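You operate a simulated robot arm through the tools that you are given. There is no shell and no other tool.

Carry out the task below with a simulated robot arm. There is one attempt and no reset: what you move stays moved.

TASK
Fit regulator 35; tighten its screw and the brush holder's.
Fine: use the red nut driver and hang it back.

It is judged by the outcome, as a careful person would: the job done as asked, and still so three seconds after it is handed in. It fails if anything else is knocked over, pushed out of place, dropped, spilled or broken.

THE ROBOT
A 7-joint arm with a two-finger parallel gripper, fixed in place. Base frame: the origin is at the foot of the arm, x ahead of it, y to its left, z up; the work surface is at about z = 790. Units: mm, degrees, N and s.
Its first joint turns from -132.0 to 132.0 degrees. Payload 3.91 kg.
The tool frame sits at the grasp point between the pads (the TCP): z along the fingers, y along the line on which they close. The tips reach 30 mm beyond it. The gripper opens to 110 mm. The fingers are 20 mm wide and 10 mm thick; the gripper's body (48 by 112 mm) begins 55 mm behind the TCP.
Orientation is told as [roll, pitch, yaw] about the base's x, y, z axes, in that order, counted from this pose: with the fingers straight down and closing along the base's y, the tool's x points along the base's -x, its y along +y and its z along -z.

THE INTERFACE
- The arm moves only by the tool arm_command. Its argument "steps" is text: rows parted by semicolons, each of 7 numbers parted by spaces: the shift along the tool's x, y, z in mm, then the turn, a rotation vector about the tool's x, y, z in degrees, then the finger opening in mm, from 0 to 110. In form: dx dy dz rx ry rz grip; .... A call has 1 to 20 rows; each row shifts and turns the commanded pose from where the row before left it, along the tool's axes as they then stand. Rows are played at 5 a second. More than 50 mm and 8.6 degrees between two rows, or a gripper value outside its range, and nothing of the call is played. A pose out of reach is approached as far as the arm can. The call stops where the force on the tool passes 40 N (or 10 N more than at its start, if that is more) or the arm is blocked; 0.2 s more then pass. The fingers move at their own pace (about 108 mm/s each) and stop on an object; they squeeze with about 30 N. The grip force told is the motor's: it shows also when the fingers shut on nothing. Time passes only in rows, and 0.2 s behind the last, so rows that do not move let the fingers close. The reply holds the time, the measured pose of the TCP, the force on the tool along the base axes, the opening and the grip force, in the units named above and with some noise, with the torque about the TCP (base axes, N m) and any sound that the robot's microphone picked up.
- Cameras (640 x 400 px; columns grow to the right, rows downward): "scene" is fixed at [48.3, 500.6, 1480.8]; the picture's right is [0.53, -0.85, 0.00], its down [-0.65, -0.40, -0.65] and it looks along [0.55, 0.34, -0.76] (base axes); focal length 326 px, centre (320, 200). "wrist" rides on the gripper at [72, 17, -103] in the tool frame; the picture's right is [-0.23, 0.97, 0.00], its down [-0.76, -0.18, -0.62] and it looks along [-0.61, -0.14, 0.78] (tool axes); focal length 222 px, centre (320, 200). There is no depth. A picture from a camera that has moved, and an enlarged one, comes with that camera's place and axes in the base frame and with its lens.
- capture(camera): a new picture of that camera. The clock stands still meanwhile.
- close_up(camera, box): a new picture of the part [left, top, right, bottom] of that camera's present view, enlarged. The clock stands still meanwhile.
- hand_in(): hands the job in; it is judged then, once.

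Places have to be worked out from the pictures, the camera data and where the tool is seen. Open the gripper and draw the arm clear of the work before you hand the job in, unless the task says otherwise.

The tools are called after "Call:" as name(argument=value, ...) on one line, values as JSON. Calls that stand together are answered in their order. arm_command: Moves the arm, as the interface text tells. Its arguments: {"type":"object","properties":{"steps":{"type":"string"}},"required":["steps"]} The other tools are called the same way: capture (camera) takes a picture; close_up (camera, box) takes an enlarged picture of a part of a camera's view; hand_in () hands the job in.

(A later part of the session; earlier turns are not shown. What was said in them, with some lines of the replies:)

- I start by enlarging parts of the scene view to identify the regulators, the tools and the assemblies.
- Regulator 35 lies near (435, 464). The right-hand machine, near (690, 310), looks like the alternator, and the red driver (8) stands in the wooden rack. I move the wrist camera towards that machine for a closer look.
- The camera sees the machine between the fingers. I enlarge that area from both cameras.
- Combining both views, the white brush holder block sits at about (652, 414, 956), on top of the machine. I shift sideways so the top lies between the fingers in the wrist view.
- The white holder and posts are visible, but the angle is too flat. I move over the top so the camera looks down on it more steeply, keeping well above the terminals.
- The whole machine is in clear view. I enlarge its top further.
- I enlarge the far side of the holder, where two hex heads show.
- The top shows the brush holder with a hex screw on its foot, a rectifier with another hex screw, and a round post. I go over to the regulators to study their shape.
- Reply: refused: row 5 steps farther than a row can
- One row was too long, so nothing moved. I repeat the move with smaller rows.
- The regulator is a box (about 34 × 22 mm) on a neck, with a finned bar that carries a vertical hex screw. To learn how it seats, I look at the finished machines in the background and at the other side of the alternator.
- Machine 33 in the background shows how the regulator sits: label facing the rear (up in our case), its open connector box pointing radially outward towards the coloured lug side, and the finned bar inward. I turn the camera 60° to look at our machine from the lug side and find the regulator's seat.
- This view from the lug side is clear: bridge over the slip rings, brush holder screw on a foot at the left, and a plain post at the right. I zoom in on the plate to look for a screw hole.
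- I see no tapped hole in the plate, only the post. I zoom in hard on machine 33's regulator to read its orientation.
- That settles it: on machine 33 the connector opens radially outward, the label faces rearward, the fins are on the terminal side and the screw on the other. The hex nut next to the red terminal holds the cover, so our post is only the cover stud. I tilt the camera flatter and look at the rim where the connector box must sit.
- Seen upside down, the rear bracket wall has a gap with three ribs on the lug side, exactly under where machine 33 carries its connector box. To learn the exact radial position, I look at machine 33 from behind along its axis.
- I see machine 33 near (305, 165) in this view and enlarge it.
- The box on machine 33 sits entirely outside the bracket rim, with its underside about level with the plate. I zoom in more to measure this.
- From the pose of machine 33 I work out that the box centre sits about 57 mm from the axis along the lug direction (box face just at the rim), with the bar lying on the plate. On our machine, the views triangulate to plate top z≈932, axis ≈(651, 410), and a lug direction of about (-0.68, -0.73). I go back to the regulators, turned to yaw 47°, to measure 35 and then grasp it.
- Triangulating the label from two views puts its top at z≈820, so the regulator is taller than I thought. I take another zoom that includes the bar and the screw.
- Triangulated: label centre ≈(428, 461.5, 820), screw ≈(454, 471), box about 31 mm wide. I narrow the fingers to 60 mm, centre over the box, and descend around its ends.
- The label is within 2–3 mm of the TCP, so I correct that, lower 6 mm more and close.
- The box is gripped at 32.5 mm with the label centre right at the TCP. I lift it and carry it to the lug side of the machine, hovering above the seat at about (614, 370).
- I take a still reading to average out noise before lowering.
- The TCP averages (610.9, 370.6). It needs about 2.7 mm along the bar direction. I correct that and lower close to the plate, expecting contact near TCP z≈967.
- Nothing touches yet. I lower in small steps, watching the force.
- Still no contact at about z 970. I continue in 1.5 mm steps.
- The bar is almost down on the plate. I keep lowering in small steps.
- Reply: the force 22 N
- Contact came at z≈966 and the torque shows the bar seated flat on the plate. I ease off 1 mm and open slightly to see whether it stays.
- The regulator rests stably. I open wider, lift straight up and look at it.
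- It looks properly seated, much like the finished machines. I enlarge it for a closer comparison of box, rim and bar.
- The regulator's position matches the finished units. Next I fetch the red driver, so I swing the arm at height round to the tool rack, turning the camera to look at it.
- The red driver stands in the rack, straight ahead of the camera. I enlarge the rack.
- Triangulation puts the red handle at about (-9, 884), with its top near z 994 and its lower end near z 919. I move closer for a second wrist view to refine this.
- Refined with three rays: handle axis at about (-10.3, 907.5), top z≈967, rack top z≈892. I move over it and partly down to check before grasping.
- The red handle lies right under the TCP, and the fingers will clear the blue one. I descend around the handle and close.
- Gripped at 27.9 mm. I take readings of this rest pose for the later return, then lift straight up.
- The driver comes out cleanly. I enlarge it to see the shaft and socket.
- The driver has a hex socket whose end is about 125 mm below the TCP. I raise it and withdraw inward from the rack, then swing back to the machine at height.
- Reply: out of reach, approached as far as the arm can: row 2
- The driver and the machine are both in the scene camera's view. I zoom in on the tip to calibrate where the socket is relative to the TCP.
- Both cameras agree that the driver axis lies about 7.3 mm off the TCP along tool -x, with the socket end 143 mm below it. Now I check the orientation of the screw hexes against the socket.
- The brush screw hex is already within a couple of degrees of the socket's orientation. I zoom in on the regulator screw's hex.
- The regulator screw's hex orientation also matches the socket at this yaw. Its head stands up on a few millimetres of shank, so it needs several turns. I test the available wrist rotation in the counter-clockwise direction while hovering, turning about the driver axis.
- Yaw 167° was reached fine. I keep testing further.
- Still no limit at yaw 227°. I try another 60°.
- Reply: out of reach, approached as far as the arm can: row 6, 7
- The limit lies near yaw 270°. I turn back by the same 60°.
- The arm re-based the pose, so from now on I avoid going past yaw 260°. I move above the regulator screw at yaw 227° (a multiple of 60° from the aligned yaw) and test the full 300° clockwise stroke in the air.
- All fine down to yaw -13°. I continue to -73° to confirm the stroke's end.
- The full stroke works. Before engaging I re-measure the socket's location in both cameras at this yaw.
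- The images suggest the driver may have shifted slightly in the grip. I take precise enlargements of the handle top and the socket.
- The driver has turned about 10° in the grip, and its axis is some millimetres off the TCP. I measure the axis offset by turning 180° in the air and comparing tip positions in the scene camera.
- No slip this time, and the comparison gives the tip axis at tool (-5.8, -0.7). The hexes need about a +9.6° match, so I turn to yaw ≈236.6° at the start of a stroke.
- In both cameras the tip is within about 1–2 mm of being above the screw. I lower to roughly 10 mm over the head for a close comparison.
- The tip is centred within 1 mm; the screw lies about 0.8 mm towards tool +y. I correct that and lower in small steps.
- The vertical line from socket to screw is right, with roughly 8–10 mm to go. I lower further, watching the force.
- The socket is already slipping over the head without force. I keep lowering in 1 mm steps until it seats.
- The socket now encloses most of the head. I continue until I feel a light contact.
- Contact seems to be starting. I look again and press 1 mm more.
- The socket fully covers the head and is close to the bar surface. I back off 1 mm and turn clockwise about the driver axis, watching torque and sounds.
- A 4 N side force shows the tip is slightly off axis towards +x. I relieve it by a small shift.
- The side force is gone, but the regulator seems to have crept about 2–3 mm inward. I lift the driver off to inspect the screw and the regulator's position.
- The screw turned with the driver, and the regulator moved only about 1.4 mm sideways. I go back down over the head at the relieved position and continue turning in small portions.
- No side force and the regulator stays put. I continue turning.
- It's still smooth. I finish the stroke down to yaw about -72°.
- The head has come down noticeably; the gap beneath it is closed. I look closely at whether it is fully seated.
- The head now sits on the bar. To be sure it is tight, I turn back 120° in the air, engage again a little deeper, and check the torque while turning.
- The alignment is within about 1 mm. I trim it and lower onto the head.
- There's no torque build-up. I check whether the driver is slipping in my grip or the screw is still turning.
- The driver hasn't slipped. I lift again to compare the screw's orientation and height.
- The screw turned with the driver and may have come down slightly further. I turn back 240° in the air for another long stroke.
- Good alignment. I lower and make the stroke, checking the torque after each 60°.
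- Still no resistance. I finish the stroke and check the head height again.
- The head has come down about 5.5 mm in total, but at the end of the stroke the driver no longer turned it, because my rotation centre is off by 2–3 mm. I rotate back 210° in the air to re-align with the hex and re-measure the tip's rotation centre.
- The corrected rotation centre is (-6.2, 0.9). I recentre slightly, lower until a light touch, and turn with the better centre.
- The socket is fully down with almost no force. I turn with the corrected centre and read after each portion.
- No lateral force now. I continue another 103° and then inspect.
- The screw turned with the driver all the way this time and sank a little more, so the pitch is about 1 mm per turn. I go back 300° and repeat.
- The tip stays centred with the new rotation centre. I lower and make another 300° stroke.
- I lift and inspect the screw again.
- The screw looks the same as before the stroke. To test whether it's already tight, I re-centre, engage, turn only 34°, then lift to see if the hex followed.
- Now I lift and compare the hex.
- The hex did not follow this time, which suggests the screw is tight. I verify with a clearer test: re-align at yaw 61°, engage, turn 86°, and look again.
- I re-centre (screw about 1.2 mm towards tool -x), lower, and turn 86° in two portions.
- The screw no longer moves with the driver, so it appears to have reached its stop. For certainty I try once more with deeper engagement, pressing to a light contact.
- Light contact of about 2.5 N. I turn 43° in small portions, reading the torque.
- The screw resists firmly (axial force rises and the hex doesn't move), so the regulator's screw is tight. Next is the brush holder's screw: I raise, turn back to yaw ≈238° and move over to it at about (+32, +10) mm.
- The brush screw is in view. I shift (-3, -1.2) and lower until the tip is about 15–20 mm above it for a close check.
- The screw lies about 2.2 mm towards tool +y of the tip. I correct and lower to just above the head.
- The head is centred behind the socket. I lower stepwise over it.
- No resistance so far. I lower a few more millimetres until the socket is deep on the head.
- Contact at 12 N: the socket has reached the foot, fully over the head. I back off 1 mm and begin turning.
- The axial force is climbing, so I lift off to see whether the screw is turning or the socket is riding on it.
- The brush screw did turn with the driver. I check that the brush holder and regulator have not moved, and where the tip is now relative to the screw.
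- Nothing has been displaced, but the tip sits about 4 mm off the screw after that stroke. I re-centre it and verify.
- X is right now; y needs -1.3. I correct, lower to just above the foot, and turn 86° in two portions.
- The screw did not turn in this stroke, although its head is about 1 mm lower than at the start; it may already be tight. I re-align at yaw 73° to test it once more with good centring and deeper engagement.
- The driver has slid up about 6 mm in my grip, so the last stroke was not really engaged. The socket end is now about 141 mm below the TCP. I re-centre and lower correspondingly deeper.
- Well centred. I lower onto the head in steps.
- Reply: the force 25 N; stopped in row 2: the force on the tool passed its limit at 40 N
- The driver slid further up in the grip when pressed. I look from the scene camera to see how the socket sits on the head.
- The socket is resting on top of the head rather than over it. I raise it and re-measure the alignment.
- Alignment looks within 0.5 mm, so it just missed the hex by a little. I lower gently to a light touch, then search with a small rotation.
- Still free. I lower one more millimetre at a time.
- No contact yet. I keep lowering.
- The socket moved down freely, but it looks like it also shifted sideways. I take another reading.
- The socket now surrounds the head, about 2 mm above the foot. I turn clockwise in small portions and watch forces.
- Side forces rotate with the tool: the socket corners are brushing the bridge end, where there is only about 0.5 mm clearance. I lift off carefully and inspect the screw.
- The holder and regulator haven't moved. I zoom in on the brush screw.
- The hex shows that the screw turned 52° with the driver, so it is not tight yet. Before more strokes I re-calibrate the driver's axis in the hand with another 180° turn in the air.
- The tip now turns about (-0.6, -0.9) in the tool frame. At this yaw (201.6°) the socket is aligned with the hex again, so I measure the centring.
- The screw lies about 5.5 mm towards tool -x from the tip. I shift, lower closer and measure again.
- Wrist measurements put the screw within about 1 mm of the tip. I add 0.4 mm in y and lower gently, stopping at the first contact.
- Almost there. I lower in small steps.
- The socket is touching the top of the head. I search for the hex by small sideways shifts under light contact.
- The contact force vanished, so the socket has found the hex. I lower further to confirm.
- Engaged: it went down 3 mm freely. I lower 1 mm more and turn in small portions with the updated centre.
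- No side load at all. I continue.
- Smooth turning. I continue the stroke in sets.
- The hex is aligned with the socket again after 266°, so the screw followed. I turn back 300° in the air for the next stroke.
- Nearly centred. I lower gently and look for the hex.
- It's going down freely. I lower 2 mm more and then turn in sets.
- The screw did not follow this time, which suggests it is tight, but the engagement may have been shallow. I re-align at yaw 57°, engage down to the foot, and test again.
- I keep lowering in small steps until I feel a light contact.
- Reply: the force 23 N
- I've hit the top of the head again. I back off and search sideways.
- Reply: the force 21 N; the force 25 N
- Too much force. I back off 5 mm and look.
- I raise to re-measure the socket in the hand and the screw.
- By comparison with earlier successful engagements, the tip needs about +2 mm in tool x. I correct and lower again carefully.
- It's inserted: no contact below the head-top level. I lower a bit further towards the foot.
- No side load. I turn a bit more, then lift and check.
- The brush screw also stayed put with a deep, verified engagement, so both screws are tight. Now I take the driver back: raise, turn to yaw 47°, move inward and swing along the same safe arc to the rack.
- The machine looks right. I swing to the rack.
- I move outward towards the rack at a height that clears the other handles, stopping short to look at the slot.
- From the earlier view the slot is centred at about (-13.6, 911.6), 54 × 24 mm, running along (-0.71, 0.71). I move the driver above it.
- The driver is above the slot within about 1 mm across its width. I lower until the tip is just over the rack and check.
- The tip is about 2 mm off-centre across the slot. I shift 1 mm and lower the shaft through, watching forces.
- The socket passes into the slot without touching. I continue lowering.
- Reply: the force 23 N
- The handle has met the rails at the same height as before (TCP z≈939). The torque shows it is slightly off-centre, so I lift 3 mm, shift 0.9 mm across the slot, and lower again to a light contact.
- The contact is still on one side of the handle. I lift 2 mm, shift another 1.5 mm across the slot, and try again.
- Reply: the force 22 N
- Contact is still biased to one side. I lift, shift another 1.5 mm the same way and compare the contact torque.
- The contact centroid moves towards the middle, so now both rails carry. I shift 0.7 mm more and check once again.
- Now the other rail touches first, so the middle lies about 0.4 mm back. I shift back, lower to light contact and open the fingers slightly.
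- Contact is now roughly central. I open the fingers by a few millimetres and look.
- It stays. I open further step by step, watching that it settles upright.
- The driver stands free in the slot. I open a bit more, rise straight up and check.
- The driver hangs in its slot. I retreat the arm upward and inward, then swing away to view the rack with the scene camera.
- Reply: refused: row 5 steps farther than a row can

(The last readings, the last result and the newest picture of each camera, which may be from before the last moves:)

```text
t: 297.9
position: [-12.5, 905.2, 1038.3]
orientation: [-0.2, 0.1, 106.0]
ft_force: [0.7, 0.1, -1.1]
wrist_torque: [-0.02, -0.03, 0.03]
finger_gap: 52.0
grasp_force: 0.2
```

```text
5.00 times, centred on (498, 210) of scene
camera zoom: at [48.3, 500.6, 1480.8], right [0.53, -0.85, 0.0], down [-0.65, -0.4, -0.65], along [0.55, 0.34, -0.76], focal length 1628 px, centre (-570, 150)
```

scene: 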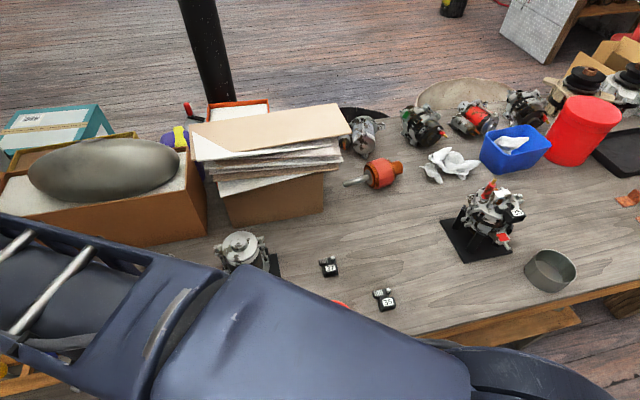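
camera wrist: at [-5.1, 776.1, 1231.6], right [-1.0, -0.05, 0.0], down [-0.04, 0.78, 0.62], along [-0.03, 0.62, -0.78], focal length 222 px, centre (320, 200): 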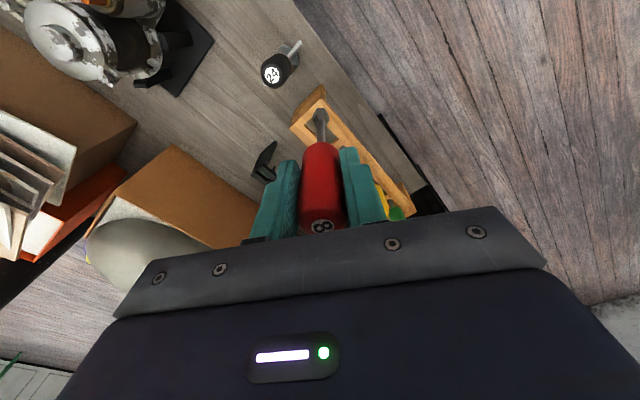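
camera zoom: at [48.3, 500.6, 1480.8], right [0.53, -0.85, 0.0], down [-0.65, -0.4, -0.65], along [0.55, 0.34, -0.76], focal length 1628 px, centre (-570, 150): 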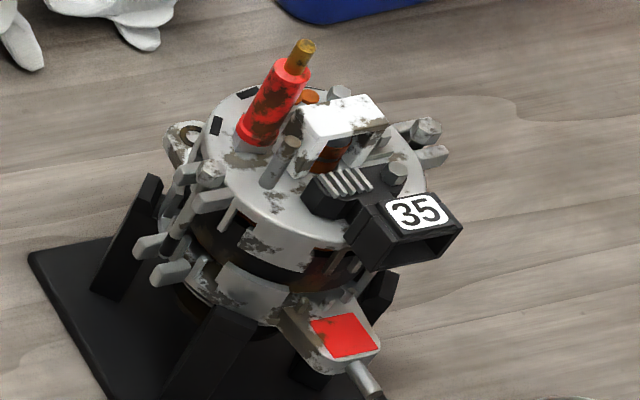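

One row was too long, so I repeat the retreat with smaller rows.

Call:
arm_command(steps="0 0 -30 0 0 0 60;0 0 -30 0 0 0 80;45 10 0 0 0 0 100;45 10 0 0 0 0 100;45 10 -10 0 0 0 100;45 10 -10 0 0 0 100;0 0 -20 0 0 0 100;12.3 -38.9 0 0 0 3.28 100;12.3 -38.9 0 0 0 3.28 100;12.3 -38.9 0 0 0 3.28 100;12.3 -38.9 0 0 0 3.28 100;12.3 -38.9 0 0 0 3.28 100;12.3 -38.9 0 0 0 3.28 100;12.3 -38.9 0 0 0 3.28 100;12.3 -38.9 0 0 0 3.28 100;12.3 -38.9 0 0 0 3.28 100;12.3 -38.9 0 0 0 3.28 100;12.3 -38.9 0 0 0 3.28 100;12.3 -38.9 0 0 0 3.28 100;0 0 0 0 0 0 100")

Call:
capture(camera="scene")

Call:
close_up(camera="scene", box=[0, 300, 160, 400])

```text
t: 302.1
position: [447.0, 556.9, 1139.1]
orientation: [-0.2, -0.1, 66.6]
ft_force: [-0.2, -0.9, -0.5]
wrist_torque: [0.01, 0.02, 0.0]
finger_gap: 99.7
grasp_force: 0.1
```

```text
taken
```

scene: 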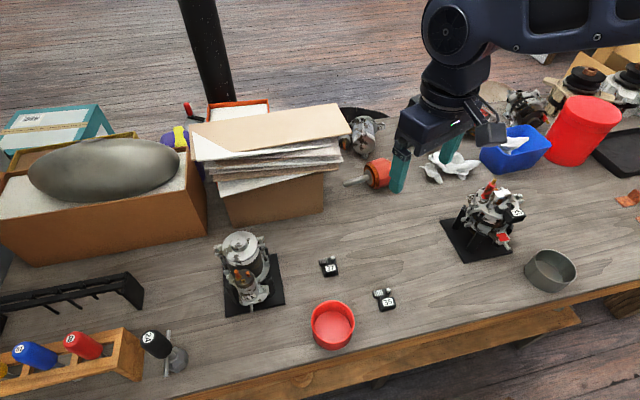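

```text
4.00 times, centred on (80, 350) of scene
camera zoom: at [48.3, 500.6, 1480.8], right [0.53, -0.85, 0.0], down [-0.65, -0.4, -0.65], along [0.55, 0.34, -0.76], focal length 1303 px, centre (1280, -400)
```

zoom: 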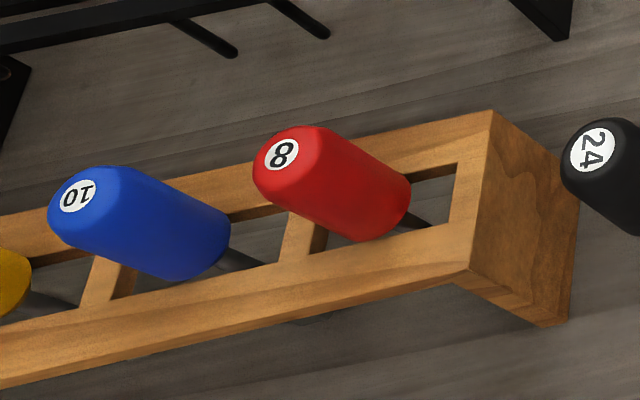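

The red driver hangs in its slot like the others, and everything else is in place. I take one last close look at both screws from the lug side before handing in.

Call:
arm_command(steps="24.7 -28.3 11.3 0 0 0 100;24.7 -28.3 11.3 0 0 0 100;24.7 -28.3 11.3 0 0 0 100;24.7 -28.3 11.3 0 0 0 100;24.7 -28.3 11.3 0 0 0 100;24.7 -28.3 11.3 0 0 0 100;24.7 -28.3 11.3 0 0 0 100;0 0 0 0 -8.4 0 100;0 0 0 0 -8.4 0 100;0 0 0 0 -8.4 0 100;0 0 0 0 0 0 100")

Call:
capture(camera="wrist")

Call:
close_up(camera="wrist", box=[272, 130, 368, 200])

```text
t: 304.6
position: [560.1, 322.1, 1062.3]
orientation: [-0.2, -25.2, 66.8]
ft_force: [-0.5, 0.0, -1.3]
wrist_torque: [0.02, 0.01, 0.03]
finger_gap: 99.9
grasp_force: 0.1
```

```text
taken
camera wrist: at [502.2, 228.3, 1124.8], right [-0.81, 0.58, 0.09], down [0.33, 0.32, 0.89], along [0.48, 0.75, -0.45], focal length 222 px, centre (320, 200)
```

wrist: 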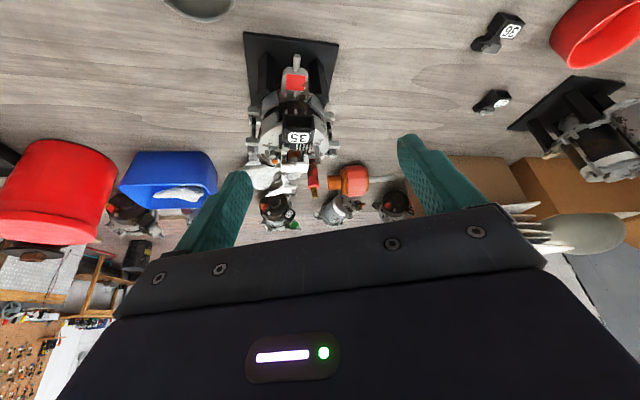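

```text
5.71 times, centred on (320, 165) of wrist
camera zoom: at [502.2, 228.3, 1124.8], right [-0.81, 0.58, 0.09], down [0.33, 0.32, 0.89], along [0.48, 0.75, -0.45], focal length 1269 px, centre (320, 400)
```

zoom: 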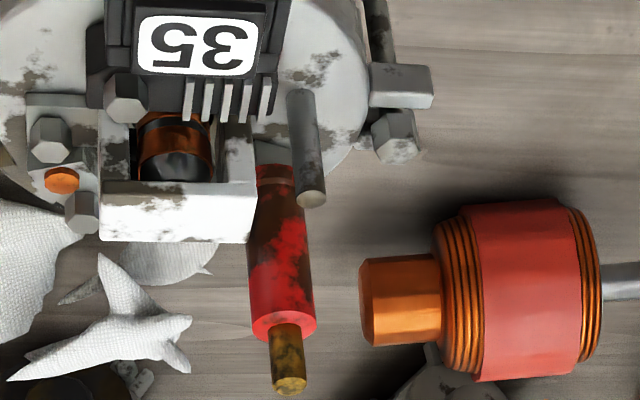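

Call:
close_up(camera="wrist", box=[262, 135, 302, 165])

Call:
close_up(camera="wrist", box=[250, 110, 330, 165])

```text
13.33 times, centred on (282, 150) of wrist
camera zoom: at [502.2, 228.3, 1124.8], right [-0.81, 0.58, 0.09], down [0.33, 0.32, 0.89], along [0.48, 0.75, -0.45], focal length 2962 px, centre (827, 867)
```

zoom: 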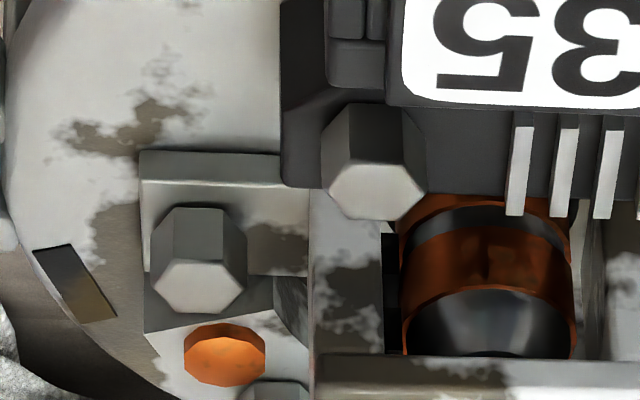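

```text
7.27 times, centred on (290, 138) of wrist
camera zoom: at [502.2, 228.3, 1124.8], right [-0.81, 0.58, 0.09], down [0.33, 0.32, 0.89], along [0.48, 0.75, -0.45], focal length 1615 px, centre (538, 654)
```

zoom: 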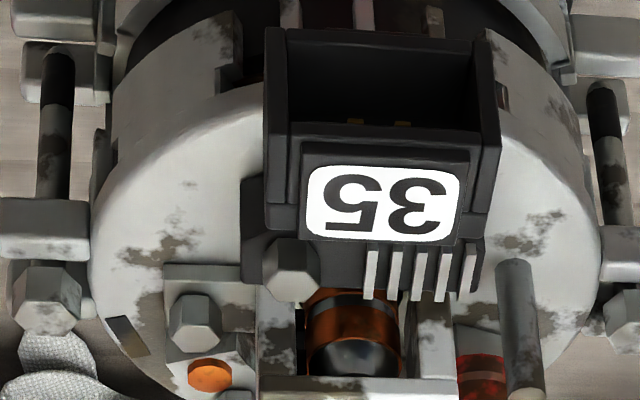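

Both screw heads sit flush with no gap, and the regulator is square over the bracket gap, just like the reference machine. I raise the arm clear.

Call:
arm_command(steps="-14.2 0 -30 0 0 0 100;-14.2 0 -30 0 0 0 100;-14.2 0 -30 0 0 0 100;0 0 0 0 8.4 0 100;0 0 0 0 8.4 0 100;0 0 0 0 8.4 0 100;30 0 0 0 0 0 100;0 0 0 0 0 0 100")

Call:
capture(camera="scene")

```text
t: 306.4
position: [549.5, 294.4, 1161.4]
orientation: [-0.2, 0.0, 66.6]
ft_force: [0.0, 0.3, 0.3]
wrist_torque: [0.02, -0.01, 0.01]
finger_gap: 100.0
grasp_force: 0.0
```

```text
taken
```

scene: 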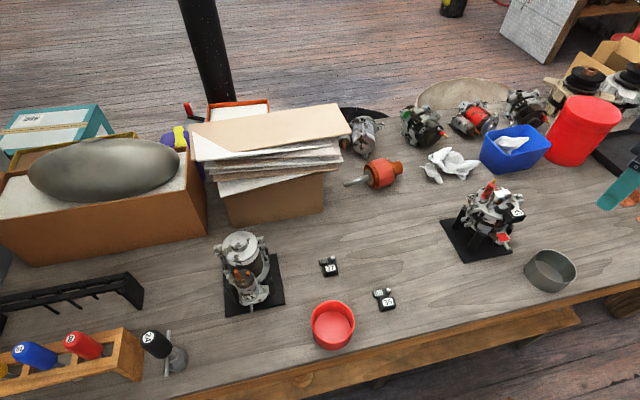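

The scene shows regulator 35 fitted, the red driver back in its slot, everything else untouched, and the arm clear with the gripper open. I hand the job in.

Call:
hand_in()

```text
The job is handed in.
```

Regulator 35 is fitted to the alternator, and both its screw and the brush holder's screw are tightened. The red nut driver is back in its slot in the wooden rack.

- **Regulator:** I matched it to machine 33, which already has one fitted: label up, connector pointing outward over the gap in the bracket, and the finned bar flat on the plate. It crept about 1.4 mm while I started its screw, then stayed put. I couldn't see a tapped hole beforehand, so its position comes from that comparison; the screw did go in and pull down.
- **Screws:** I turned each one until it stopped following the driver, then re-engaged and tried again; neither moved. Their heads sit flush with no visible gap. The tightening torque never showed clearly in the readings, so I judged "tight" by the screws refusing to turn.
- **Driver:** It hangs with its handle on the rails a few millimetres along the slot from where it was, tilted about 2°. It stood steady by itself after I let go.

In the last pictures nothing else had been moved or knocked over, and I left the arm clear with the gripper open.
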